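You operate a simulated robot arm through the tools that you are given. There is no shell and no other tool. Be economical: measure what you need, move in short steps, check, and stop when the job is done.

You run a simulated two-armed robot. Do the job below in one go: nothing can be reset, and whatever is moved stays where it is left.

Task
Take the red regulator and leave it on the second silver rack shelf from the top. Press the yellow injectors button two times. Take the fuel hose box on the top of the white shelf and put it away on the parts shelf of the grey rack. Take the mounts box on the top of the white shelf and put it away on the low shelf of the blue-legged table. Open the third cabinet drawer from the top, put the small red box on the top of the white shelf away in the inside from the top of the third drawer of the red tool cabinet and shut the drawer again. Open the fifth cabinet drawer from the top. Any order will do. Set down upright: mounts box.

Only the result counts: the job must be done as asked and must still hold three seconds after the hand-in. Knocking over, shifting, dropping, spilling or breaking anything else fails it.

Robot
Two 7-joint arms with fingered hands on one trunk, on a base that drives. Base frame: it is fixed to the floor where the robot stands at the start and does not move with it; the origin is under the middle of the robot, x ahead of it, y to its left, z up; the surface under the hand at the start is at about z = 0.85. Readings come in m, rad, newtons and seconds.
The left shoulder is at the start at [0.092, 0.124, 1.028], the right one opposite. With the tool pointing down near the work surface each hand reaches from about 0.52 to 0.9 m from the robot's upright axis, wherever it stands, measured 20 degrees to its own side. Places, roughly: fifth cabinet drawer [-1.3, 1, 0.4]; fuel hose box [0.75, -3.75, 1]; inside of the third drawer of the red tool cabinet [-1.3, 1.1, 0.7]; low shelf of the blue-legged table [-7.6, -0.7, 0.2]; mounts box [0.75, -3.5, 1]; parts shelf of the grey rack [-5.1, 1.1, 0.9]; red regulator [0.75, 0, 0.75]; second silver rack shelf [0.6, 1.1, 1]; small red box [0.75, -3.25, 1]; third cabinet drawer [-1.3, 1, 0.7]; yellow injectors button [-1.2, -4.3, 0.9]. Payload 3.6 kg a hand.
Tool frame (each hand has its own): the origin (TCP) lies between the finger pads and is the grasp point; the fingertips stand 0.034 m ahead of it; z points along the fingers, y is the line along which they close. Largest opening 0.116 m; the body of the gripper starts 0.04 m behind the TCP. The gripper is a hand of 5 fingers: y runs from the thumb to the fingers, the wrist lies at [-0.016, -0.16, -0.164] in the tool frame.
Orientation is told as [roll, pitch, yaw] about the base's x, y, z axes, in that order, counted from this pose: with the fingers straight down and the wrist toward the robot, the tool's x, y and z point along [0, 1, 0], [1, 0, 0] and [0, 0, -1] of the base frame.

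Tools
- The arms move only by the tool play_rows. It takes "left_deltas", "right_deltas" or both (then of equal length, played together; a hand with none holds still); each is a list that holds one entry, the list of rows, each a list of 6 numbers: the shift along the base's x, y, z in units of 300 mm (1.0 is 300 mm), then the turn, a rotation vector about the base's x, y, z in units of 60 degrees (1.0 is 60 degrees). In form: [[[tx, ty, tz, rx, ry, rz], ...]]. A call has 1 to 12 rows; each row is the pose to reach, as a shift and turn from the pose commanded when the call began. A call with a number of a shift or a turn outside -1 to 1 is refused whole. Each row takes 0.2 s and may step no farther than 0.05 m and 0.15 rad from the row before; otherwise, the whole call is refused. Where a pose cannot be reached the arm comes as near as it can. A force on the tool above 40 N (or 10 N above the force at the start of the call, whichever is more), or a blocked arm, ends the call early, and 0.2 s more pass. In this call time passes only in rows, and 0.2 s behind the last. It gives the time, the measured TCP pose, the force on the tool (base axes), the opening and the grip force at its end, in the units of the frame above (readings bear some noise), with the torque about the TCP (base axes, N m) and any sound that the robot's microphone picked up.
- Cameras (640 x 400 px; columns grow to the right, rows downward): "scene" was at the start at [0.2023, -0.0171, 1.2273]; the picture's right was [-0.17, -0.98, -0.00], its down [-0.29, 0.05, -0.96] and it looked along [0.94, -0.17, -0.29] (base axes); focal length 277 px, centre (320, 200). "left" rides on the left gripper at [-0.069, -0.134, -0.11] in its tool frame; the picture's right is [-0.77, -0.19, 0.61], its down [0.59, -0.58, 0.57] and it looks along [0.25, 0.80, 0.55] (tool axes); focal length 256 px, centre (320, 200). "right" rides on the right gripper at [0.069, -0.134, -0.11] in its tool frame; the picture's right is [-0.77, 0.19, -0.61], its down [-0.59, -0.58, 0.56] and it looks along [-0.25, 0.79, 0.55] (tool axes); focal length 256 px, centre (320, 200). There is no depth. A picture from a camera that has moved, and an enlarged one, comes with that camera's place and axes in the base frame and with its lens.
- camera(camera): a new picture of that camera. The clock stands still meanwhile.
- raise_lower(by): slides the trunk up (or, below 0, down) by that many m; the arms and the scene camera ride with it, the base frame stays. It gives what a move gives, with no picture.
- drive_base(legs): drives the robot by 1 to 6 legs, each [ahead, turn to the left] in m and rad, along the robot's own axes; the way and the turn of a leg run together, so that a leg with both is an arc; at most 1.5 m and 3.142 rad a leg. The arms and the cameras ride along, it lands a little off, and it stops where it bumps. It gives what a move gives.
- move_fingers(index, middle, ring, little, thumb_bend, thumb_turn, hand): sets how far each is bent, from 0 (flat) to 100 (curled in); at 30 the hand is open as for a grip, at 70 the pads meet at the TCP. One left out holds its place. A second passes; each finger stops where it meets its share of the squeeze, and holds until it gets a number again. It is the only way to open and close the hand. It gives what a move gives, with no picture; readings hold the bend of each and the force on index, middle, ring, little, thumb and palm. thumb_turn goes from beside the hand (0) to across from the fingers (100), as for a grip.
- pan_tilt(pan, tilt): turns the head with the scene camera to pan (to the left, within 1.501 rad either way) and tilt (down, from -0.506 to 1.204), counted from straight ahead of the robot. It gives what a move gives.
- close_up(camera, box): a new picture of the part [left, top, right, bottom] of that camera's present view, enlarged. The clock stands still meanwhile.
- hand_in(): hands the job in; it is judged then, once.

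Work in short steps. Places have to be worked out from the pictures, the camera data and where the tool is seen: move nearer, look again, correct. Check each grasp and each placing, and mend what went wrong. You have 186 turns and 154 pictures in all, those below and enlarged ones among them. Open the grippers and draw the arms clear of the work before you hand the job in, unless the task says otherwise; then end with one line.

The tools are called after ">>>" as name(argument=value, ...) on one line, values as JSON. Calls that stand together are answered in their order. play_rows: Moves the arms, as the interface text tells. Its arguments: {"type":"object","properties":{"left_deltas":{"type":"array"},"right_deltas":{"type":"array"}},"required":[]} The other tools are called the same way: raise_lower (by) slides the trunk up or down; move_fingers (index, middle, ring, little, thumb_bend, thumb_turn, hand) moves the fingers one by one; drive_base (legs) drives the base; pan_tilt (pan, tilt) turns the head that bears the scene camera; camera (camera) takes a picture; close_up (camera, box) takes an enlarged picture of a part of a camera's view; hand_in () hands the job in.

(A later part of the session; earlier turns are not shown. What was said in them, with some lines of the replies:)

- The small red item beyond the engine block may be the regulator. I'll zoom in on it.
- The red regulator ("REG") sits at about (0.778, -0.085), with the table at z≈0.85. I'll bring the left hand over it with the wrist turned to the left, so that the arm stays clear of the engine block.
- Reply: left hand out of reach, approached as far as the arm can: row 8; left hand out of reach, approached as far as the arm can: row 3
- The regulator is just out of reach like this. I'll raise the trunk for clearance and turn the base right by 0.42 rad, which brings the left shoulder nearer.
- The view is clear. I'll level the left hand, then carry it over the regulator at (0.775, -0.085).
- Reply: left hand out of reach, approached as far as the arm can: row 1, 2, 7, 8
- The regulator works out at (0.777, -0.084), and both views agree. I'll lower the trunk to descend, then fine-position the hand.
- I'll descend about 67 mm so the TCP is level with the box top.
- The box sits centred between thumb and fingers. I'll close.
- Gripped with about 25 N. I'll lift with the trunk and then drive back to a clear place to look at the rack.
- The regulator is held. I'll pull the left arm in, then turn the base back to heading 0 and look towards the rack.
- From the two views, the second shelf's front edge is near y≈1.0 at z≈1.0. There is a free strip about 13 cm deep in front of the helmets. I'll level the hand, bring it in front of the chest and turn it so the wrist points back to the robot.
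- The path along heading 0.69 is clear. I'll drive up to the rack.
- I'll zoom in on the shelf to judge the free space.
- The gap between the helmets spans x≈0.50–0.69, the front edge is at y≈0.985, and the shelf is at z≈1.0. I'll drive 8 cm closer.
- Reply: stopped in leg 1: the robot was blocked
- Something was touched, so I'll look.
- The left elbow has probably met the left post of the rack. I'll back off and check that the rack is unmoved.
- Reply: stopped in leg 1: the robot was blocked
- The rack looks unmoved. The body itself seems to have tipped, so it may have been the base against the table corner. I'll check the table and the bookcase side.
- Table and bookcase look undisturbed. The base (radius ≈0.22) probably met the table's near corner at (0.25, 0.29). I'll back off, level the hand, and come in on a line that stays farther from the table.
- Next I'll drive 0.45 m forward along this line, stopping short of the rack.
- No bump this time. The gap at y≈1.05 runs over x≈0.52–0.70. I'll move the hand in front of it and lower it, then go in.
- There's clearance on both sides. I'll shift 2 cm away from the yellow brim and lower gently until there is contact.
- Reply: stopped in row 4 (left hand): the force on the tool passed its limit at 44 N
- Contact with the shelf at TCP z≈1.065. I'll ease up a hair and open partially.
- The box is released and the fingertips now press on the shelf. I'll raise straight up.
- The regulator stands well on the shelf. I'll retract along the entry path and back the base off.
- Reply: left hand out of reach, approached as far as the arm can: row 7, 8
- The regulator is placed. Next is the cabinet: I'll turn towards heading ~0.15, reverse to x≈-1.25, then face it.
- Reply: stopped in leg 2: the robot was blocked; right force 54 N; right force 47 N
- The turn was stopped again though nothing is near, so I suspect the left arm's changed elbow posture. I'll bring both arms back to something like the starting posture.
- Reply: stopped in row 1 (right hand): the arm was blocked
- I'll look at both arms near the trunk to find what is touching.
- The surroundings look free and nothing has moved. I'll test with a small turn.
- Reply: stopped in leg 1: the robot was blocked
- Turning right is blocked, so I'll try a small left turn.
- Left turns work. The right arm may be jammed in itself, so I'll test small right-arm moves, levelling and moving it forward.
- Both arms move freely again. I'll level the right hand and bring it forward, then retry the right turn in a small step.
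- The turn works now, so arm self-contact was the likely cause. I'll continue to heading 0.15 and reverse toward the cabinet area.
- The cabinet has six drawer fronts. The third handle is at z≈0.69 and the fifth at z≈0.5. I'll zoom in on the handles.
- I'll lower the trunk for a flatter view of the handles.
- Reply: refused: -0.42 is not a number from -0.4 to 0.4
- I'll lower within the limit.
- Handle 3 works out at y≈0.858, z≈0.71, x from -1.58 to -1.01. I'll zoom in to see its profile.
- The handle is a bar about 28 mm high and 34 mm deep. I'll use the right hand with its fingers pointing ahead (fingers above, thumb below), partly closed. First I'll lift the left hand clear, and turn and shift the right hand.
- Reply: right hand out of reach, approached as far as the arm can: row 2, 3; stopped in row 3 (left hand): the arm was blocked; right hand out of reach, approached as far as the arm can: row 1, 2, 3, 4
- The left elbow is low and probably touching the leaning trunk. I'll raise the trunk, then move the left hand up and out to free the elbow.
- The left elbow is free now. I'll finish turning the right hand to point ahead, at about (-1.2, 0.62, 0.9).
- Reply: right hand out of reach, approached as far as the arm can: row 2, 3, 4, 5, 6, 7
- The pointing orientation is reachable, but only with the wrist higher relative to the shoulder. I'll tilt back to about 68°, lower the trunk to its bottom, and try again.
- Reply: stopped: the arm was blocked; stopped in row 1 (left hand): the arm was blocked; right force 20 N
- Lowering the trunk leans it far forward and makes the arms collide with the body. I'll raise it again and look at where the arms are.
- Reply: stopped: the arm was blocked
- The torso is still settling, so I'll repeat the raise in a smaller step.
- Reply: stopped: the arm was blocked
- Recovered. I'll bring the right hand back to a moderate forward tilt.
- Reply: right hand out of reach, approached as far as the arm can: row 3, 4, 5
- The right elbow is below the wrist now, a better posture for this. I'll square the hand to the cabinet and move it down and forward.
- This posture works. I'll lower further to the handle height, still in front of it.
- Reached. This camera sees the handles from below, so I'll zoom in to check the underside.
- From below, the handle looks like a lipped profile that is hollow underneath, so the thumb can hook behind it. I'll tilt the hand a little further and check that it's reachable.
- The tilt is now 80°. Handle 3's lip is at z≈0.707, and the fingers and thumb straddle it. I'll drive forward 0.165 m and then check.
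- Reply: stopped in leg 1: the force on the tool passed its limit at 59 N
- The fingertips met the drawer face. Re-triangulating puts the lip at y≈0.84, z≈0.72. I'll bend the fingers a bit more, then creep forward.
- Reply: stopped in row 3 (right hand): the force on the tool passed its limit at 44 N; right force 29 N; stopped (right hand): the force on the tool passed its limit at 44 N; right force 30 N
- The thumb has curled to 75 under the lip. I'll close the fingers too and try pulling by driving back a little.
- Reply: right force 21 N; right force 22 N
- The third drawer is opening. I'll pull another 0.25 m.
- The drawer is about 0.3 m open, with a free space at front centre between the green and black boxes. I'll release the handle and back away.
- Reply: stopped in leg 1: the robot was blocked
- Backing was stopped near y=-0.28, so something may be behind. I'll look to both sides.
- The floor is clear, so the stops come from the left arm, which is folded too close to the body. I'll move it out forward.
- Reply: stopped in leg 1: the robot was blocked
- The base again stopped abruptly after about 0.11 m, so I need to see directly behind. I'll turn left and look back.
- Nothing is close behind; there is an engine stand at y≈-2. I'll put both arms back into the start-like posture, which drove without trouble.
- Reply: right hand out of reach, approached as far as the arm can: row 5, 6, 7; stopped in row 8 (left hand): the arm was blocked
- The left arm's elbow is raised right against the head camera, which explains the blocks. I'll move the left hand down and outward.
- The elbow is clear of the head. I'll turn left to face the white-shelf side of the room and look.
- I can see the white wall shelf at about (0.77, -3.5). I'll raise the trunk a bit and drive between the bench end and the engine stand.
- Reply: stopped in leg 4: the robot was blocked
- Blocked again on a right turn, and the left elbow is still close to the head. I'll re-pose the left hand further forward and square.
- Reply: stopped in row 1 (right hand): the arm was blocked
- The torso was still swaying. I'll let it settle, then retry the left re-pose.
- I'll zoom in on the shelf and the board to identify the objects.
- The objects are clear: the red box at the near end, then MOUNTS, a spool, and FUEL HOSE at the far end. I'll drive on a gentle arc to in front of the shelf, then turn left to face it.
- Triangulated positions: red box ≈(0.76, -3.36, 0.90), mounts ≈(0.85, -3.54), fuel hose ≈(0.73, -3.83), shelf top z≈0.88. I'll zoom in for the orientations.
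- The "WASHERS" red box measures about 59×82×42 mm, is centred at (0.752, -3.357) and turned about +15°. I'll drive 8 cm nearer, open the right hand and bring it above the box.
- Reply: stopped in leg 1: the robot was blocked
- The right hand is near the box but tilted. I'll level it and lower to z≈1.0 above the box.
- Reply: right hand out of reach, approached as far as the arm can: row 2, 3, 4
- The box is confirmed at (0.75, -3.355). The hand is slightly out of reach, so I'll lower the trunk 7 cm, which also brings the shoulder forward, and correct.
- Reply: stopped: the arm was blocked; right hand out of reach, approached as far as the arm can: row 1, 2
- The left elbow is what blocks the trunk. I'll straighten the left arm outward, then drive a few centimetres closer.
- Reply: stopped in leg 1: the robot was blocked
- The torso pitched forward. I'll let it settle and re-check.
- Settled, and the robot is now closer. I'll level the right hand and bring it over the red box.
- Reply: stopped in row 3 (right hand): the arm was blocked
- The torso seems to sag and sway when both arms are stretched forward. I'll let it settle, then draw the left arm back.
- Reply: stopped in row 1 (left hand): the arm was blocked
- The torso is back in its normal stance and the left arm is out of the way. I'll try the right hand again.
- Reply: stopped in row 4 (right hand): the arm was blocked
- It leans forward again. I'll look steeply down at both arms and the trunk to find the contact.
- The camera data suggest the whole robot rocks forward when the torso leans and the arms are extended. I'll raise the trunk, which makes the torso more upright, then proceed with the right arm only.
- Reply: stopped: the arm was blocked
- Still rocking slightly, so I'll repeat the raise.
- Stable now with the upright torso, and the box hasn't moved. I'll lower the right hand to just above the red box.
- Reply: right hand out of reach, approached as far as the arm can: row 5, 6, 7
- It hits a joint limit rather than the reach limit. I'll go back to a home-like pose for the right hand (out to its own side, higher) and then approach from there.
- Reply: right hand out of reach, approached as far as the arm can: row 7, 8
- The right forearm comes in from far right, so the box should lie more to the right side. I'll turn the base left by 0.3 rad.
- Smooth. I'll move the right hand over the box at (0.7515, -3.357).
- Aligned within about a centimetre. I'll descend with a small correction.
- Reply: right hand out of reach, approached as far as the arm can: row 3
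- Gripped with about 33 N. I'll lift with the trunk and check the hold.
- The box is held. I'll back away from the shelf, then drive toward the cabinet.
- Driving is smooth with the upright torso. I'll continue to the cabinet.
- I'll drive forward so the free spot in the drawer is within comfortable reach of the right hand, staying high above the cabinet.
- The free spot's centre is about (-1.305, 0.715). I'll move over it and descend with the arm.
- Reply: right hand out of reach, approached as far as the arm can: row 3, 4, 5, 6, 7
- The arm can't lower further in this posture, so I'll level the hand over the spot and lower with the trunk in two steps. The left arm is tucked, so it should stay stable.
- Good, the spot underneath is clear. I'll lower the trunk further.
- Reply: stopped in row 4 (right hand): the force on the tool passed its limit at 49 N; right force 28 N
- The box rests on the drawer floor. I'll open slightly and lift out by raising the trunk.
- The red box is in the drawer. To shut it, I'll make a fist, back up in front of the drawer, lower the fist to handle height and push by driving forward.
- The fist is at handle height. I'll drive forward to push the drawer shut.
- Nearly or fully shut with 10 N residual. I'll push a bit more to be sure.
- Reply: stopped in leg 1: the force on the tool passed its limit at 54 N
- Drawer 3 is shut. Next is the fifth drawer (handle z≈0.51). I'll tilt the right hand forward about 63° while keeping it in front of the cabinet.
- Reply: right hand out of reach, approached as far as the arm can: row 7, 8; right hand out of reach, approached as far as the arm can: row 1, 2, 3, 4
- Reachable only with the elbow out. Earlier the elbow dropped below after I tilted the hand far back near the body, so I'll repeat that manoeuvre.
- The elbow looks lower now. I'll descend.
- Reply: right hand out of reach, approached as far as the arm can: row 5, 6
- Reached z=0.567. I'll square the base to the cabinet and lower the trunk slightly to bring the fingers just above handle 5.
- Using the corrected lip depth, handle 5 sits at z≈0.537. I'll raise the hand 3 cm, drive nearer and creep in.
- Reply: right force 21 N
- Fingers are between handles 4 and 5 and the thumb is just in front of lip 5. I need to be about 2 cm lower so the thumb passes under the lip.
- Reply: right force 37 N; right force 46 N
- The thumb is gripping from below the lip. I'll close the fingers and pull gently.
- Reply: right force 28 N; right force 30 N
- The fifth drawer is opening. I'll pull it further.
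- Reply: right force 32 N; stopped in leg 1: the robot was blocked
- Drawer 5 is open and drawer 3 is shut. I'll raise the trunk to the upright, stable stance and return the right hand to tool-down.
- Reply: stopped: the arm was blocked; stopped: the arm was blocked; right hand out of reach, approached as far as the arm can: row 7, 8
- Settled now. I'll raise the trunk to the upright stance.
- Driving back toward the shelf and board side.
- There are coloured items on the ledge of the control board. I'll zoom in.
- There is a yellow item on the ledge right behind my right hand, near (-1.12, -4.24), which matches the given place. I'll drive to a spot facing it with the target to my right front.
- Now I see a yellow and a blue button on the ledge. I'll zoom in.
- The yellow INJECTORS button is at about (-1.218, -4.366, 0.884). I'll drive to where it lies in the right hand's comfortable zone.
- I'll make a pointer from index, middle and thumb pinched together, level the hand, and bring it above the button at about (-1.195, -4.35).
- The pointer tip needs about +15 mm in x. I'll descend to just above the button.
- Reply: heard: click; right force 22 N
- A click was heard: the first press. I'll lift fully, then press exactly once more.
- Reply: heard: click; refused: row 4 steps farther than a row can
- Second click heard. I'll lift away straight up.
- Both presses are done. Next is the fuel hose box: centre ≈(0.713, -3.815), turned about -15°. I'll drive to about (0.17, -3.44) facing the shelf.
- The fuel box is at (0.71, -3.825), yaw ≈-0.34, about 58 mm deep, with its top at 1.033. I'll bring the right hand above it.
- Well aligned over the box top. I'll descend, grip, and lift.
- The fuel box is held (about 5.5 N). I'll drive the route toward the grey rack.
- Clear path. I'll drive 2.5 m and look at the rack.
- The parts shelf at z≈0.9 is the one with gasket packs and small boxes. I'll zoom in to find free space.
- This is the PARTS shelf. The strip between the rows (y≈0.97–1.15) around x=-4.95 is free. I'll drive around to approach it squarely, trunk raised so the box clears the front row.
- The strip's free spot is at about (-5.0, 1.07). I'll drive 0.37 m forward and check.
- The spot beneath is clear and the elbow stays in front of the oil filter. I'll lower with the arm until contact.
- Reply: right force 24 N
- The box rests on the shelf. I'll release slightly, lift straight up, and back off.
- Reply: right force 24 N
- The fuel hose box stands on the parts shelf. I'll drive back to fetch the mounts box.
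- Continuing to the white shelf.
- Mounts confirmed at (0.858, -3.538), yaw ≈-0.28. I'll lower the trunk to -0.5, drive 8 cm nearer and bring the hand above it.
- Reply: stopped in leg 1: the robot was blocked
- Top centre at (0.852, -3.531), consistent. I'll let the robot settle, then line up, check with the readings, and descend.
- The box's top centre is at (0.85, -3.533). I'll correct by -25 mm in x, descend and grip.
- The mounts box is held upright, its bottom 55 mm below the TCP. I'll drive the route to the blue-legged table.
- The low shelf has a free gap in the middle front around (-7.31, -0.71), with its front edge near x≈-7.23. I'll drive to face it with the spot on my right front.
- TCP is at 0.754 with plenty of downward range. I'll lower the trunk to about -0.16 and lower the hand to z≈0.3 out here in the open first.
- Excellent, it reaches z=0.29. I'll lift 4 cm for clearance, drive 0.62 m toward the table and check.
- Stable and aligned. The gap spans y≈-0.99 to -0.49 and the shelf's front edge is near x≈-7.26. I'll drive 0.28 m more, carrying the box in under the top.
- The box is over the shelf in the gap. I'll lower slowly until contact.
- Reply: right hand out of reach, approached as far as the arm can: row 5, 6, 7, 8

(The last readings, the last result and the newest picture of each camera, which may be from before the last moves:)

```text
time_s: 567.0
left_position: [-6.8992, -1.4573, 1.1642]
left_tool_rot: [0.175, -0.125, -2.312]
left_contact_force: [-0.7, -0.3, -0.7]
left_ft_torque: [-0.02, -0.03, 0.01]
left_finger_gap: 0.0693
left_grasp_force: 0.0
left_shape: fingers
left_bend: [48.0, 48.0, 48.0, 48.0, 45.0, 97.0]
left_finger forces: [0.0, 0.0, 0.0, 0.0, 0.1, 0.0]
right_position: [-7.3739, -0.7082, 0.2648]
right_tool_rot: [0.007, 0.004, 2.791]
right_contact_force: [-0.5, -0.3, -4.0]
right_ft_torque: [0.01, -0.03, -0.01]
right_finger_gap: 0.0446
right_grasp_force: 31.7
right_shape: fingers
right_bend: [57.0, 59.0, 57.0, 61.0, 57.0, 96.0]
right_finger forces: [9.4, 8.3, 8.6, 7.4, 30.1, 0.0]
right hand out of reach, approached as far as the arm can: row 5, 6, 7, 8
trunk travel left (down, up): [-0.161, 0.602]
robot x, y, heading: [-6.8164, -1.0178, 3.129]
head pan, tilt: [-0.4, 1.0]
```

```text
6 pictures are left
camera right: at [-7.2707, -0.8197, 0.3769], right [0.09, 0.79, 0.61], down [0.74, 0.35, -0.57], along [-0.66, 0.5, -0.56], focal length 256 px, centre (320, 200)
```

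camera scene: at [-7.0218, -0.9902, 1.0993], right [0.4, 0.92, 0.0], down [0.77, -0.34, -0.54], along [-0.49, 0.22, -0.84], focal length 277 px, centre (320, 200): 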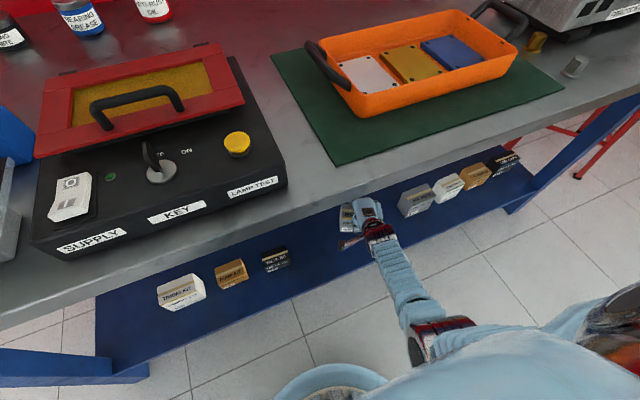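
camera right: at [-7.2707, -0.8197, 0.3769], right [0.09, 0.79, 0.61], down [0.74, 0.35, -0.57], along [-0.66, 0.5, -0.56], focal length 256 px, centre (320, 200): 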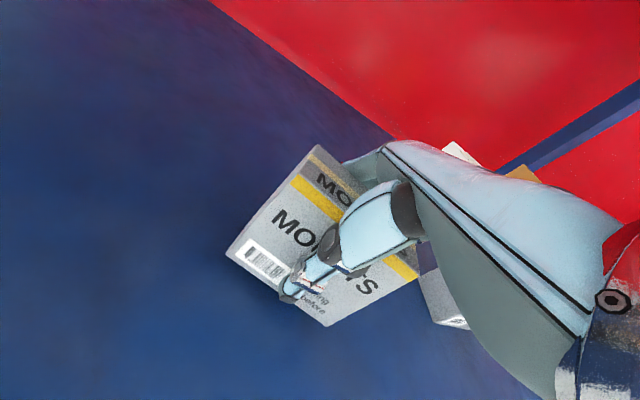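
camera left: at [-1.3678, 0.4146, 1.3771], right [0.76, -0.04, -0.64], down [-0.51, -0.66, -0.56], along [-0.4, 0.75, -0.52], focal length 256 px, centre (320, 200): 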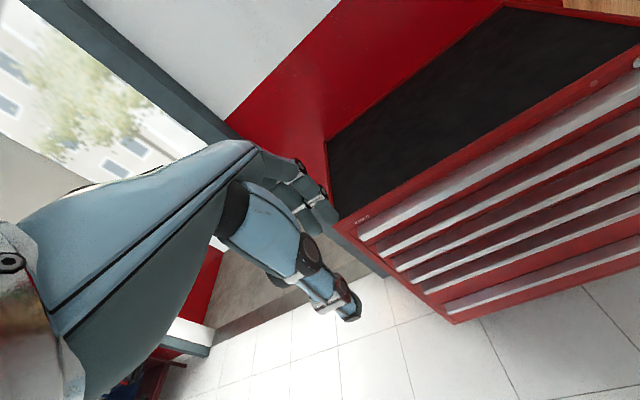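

Arm limit at z=0.265 with no contact yet. I'll lower with the trunk in small steps.

>>> raise_lower(by=-0.02)

>>> raise_lower(by=-0.015)

```text
time_s: 567.5
left_position: [-6.9052, -1.4591, 1.1515]
left_tool_rot: [0.186, -0.119, -2.31]
left_contact_force: [-0.7, 0.4, 0.7]
left_ft_torque: [-0.05, 0.0, -0.01]
left_finger_gap: 0.0694
left_grasp_force: 0.1
left_shape: fingers
left_bend: [48.0, 48.0, 48.0, 48.0, 45.0, 97.0]
left_finger forces: [0.1, 0.1, 0.0, 0.0, 0.1, 0.0]
right_position: [-7.3765, -0.7059, 0.2531]
right_tool_rot: [0.003, -0.017, 2.791]
right_contact_force: [6.1, -4.6, 21.6]
right_ft_torque: [0.15, 0.02, -0.04]
right_finger_gap: 0.0444
right_grasp_force: 38.9
right_shape: fingers
right_bend: [58.0, 59.0, 58.0, 62.0, 57.0, 96.0]
right_finger forces: [10.8, 9.1, 9.1, 8.0, 40.7, 0.0]
trunk travel left (down, up): [-0.147, 0.616]
robot x, y, heading: [-6.8162, -1.0202, 3.132]
head pan, tilt: [-0.4, 1.0]
stopped: the force on the tool passed its limit at 49 N (the readings are from after the stop); the commanded pose is now the measured one
```

```text
time_s: 567.8
left_position: [-6.9054, -1.4597, 1.1478]
left_tool_rot: [0.187, -0.119, -2.31]
left_contact_force: [0.4, 0.0, 0.3]
left_ft_torque: [0.01, 0.0, 0.01]
left_finger_gap: 0.0694
left_grasp_force: 0.1
left_shape: fingers
left_bend: [48.0, 48.0, 48.0, 48.0, 45.0, 97.0]
left_finger forces: [0.0, 0.0, 0.0, 0.0, 0.0, 0.1]
right_position: [-7.3807, -0.7046, 0.2535]
right_tool_rot: [0.006, -0.03, 2.793]
right_contact_force: [4.9, -2.8, 19.6]
right_ft_torque: [0.23, 0.1, -0.01]
right_finger_gap: 0.0448
right_grasp_force: 39.1
right_shape: fingers
right_bend: [58.0, 59.0, 58.0, 62.0, 57.0, 96.0]
right_finger forces: [11.6, 9.6, 9.5, 8.0, 39.9, 0.0]
trunk travel left (down, up): [-0.143, 0.619]
robot x, y, heading: [-6.8184, -1.0201, 3.122]
head pan, tilt: [-0.4, 1.0]
stopped: the force on the tool passed its limit at 50 N (the readings are from after the stop); the commanded pose is now the measured one
```

Contact at TCP z=0.2535, so the box stands on the low shelf. I'll release gently and lift straight up.

>>> play_rows(right_deltas=[[[0, 0, 0.008, 0, 0, 0]]])

>>> move_fingers(hand="right", index=42, middle=42, ring=42, little=42, thumb_bend=40)

>>> play_rows(right_deltas=[[[0, 0, 0.05, 0, 0, 0], [0, 0, 0.12, 0, 0, 0], [0, 0, 0.22, 0, 0, 0], [0, 0, 0.34, 0, 0, 0], [0, 0, 0.46, 0, 0, 0]]])

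>>> camera(camera="right")

```text
time_s: 568.2
left_position: [-6.9073, -1.4583, 1.1476]
left_tool_rot: [0.189, -0.115, -2.31]
left_contact_force: [0.1, -0.2, 0.8]
left_ft_torque: [0.04, -0.02, 0.03]
left_finger_gap: 0.0696
left_grasp_force: 0.0
left_shape: fingers
left_bend: [48.0, 48.0, 48.0, 48.0, 45.0, 97.0]
left_finger forces: [0.1, 0.0, 0.0, 0.0, 0.0, 0.0]
right_position: [-7.38, -0.7054, 0.2521]
right_tool_rot: [0.003, -0.025, 2.791]
right_contact_force: [-0.6, 0.7, 11.9]
right_ft_torque: [0.32, 0.31, 0.0]
right_finger_gap: 0.0445
right_grasp_force: 37.6
right_shape: fingers
right_bend: [57.0, 59.0, 58.0, 62.0, 58.0, 96.0]
right_finger forces: [12.0, 9.9, 10.1, 7.6, 35.5, 0.0]
trunk travel left (down, up): [-0.143, 0.619]
robot x, y, heading: [-6.8159, -1.0187, 3.129]
head pan, tilt: [-0.4, 1.0]
```

```text
time_s: 569.2
left_position: [-6.9085, -1.4567, 1.1473]
left_tool_rot: [0.189, -0.115, -2.309]
left_contact_force: [-0.1, 0.0, 0.7]
left_ft_torque: [0.01, 0.03, 0.0]
left_finger_gap: 0.0696
left_grasp_force: 0.0
left_shape: fingers
left_bend: [48.0, 48.0, 48.0, 48.0, 45.0, 97.0]
left_finger forces: [0.0, 0.1, 0.1, 0.0, 0.1, 0.0]
right_position: [-7.3795, -0.7054, 0.2512]
right_tool_rot: [0.003, -0.021, 2.79]
right_contact_force: [0.2, -0.5, 0.6]
right_ft_torque: [-0.01, 0.04, 0.02]
right_finger_gap: 0.0855
right_grasp_force: 0.0
right_shape: fingers
right_bend: [42.0, 42.0, 42.0, 42.0, 40.0, 96.0]
right_finger forces: [0.0, 0.0, 0.1, 0.0, 0.0, 0.1]
trunk travel left (down, up): [-0.143, 0.619]
robot x, y, heading: [-6.8172, -1.0205, 3.132]
head pan, tilt: [-0.4, 1.0]
```

```text
time_s: 570.4
left_position: [-6.909, -1.4578, 1.149]
left_tool_rot: [0.189, -0.116, -2.309]
left_contact_force: [0.4, -0.2, -0.4]
left_ft_torque: [0.01, -0.01, -0.01]
left_finger_gap: 0.0695
left_grasp_force: 0.0
left_shape: fingers
left_bend: [48.0, 48.0, 48.0, 48.0, 45.0, 97.0]
left_finger forces: [0.0, 0.0, 0.0, 0.0, 0.1, 0.0]
right_position: [-7.3782, -0.7038, 0.3907]
right_tool_rot: [0.006, -0.019, 2.79]
right_contact_force: [-0.4, 0.6, 1.1]
right_ft_torque: [0.02, 0.0, -0.01]
right_finger_gap: 0.0855
right_grasp_force: 0.0
right_shape: fingers
right_bend: [42.0, 42.0, 42.0, 42.0, 40.0, 96.0]
right_finger forces: [0.1, 0.1, 0.0, 0.0, 0.0, 0.2]
trunk travel left (down, up): [-0.143, 0.619]
robot x, y, heading: [-6.8145, -1.0183, 3.128]
head pan, tilt: [-0.4, 1.0]
```

```text
5 pictures are left
camera right: at [-7.2736, -0.8154, 0.4995], right [0.1, 0.79, 0.61], down [0.73, 0.36, -0.58], along [-0.67, 0.51, -0.54], focal length 256 px, centre (320, 200)
```

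right: 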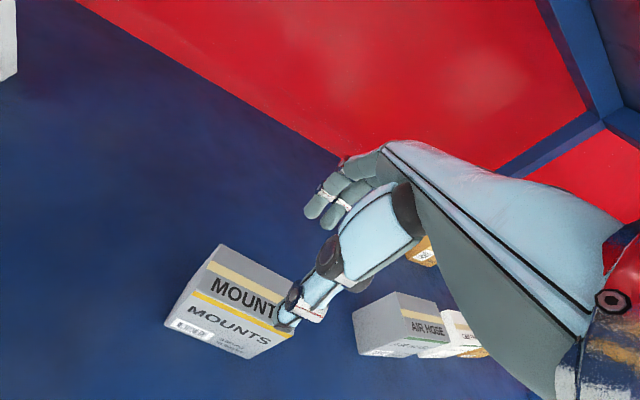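

The mounts box stands upright on the low shelf. I'll back out, raise the trunk and take a final look.

>>> drive_base(legs=[[-0.6, 0]])

>>> pan_tilt(pan=-0.2, tilt=0.55)

>>> raise_lower(by=0.3)

>>> camera(camera="scene")

```text
time_s: 573.7
left_position: [-6.3405, -1.4673, 1.1478]
left_tool_rot: [0.189, -0.116, -2.317]
left_contact_force: [0.4, 0.1, -0.1]
left_ft_torque: [0.04, 0.02, 0.02]
left_finger_gap: 0.0692
left_grasp_force: 0.1
left_shape: fingers
left_bend: [48.0, 48.0, 48.0, 48.0, 45.0, 97.0]
left_finger forces: [0.1, 0.1, 0.1, 0.1, 0.0, 0.0]
right_position: [-6.8041, -0.7093, 0.3902]
right_tool_rot: [0.005, -0.022, 2.783]
right_contact_force: [0.3, 0.4, 0.4]
right_ft_torque: [0.04, 0.01, 0.02]
right_finger_gap: 0.0855
right_grasp_force: 0.0
right_shape: fingers
right_bend: [42.0, 42.0, 42.0, 42.0, 40.0, 96.0]
right_finger forces: [0.0, 0.0, 0.1, 0.0, 0.0, 0.0]
trunk travel left (down, up): [-0.143, 0.619]
robot x, y, heading: [-6.2447, -1.0285, 3.12]
head pan, tilt: [-0.4, 1.0]
```

```text
time_s: 574.6
left_position: [-6.3395, -1.4671, 1.1483]
left_tool_rot: [0.189, -0.114, -2.319]
left_contact_force: [-0.2, 0.1, -0.3]
left_ft_torque: [-0.03, -0.02, 0.01]
left_finger_gap: 0.0694
left_grasp_force: 0.1
left_shape: fingers
left_bend: [48.0, 48.0, 48.0, 48.0, 45.0, 97.0]
left_finger forces: [0.0, 0.0, 0.0, 0.0, 0.0, 0.0]
right_position: [-6.8029, -0.7095, 0.39]
right_tool_rot: [0.004, -0.022, 2.782]
right_contact_force: [-0.8, -0.7, 0.0]
right_ft_torque: [-0.02, 0.01, -0.02]
right_finger_gap: 0.0855
right_grasp_force: 0.1
right_shape: fingers
right_bend: [42.0, 42.0, 42.0, 42.0, 40.0, 96.0]
right_finger forces: [0.0, 0.0, 0.0, 0.0, 0.0, 0.0]
trunk travel left (down, up): [-0.143, 0.619]
robot x, y, heading: [-6.2457, -1.0271, 3.12]
head pan, tilt: [-0.201, 0.55]
```

```text
time_s: 577.6
left_position: [-6.3392, -1.4677, 1.4467]
left_tool_rot: [0.189, -0.114, -2.319]
left_contact_force: [-0.7, 0.0, -0.3]
left_ft_torque: [-0.02, 0.03, -0.01]
left_finger_gap: 0.0696
left_grasp_force: 0.0
left_shape: fingers
left_bend: [48.0, 48.0, 48.0, 48.0, 45.0, 97.0]
left_finger forces: [0.0, 0.0, 0.1, 0.1, 0.0, 0.0]
right_position: [-6.8024, -0.7094, 0.69]
right_tool_rot: [0.005, -0.019, 2.783]
right_contact_force: [0.4, -0.5, 0.1]
right_ft_torque: [0.03, -0.05, -0.01]
right_finger_gap: 0.0854
right_grasp_force: 0.2
right_shape: fingers
right_bend: [42.0, 42.0, 42.0, 42.0, 40.0, 96.0]
right_finger forces: [0.0, 0.0, 0.0, 0.1, 0.1, 0.0]
trunk travel left (down, up): [-0.443, 0.319]
robot x, y, heading: [-6.2411, -1.0309, 3.12]
head pan, tilt: [-0.201, 0.55]
```

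```text
4 pictures are left
camera scene: at [-6.3639, -1.0092, 1.4266], right [0.22, 0.98, 0.0], down [0.51, -0.12, -0.85], along [-0.83, 0.19, -0.52], focal length 277 px, centre (320, 200)
```

scene: 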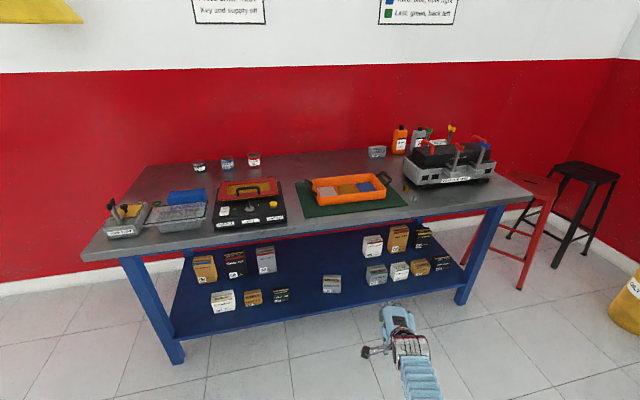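

The mounts box stands in the middle front of the low shelf and everything else is in place. I'll open both hands and hand in.

>>> move_fingers(hand="right", index=30, middle=30, ring=30, little=30, thumb_bend=30)

>>> move_fingers(hand="left", index=30, middle=30, ring=30, little=30, thumb_bend=30)

>>> hand_in()

```text
time_s: 578.6
left_position: [-6.3387, -1.4665, 1.4468]
left_tool_rot: [0.189, -0.115, -2.318]
left_contact_force: [-0.4, -1.4, -0.2]
left_ft_torque: [0.01, -0.02, 0.04]
left_finger_gap: 0.0695
left_grasp_force: 0.0
left_shape: fingers
left_bend: [48.0, 48.0, 48.0, 48.0, 45.0, 97.0]
left_finger forces: [0.0, 0.0, 0.0, 0.0, 0.1, 0.0]
right_position: [-6.8037, -0.7095, 0.6907]
right_tool_rot: [0.004, -0.019, 2.783]
right_contact_force: [0.1, -0.1, 0.6]
right_ft_torque: [0.0, 0.02, -0.01]
right_finger_gap: 0.1174
right_grasp_force: 0.1
right_shape: fingers
right_bend: [30.0, 30.0, 30.0, 30.0, 30.0, 95.0]
right_finger forces: [0.0, 0.1, 0.0, 0.1, 0.1, 0.0]
trunk travel left (down, up): [-0.443, 0.319]
robot x, y, heading: [-6.2456, -1.0278, 3.117]
head pan, tilt: [-0.201, 0.55]
```

```text
time_s: 579.6
left_position: [-6.3396, -1.4676, 1.448]
left_tool_rot: [0.19, -0.115, -2.318]
left_contact_force: [0.5, 0.0, 0.1]
left_ft_torque: [-0.02, -0.01, 0.01]
left_finger_gap: 0.1173
left_grasp_force: 0.1
left_shape: fingers
left_bend: [30.0, 30.0, 30.0, 30.0, 30.0, 97.0]
left_finger forces: [0.1, 0.1, 0.0, 0.0, 0.0, 0.0]
right_position: [-6.8046, -0.708, 0.6911]
right_tool_rot: [0.003, -0.022, 2.782]
right_contact_force: [-0.4, 0.2, -0.1]
right_ft_torque: [0.03, 0.01, 0.0]
right_finger_gap: 0.1177
right_grasp_force: 0.1
right_shape: fingers
right_bend: [30.0, 30.0, 30.0, 30.0, 30.0, 95.0]
right_finger forces: [0.0, 0.0, 0.0, 0.1, 0.0, 0.1]
trunk travel left (down, up): [-0.443, 0.319]
robot x, y, heading: [-6.244, -1.0305, 3.123]
head pan, tilt: [-0.201, 0.55]
```

```text
The job is handed in.
```

Handed in: all six steps were carried out and each was checked when it was done; the base was stopped as blocked several times, twice close to furniture, but nothing looked shifted in the pictures I took.
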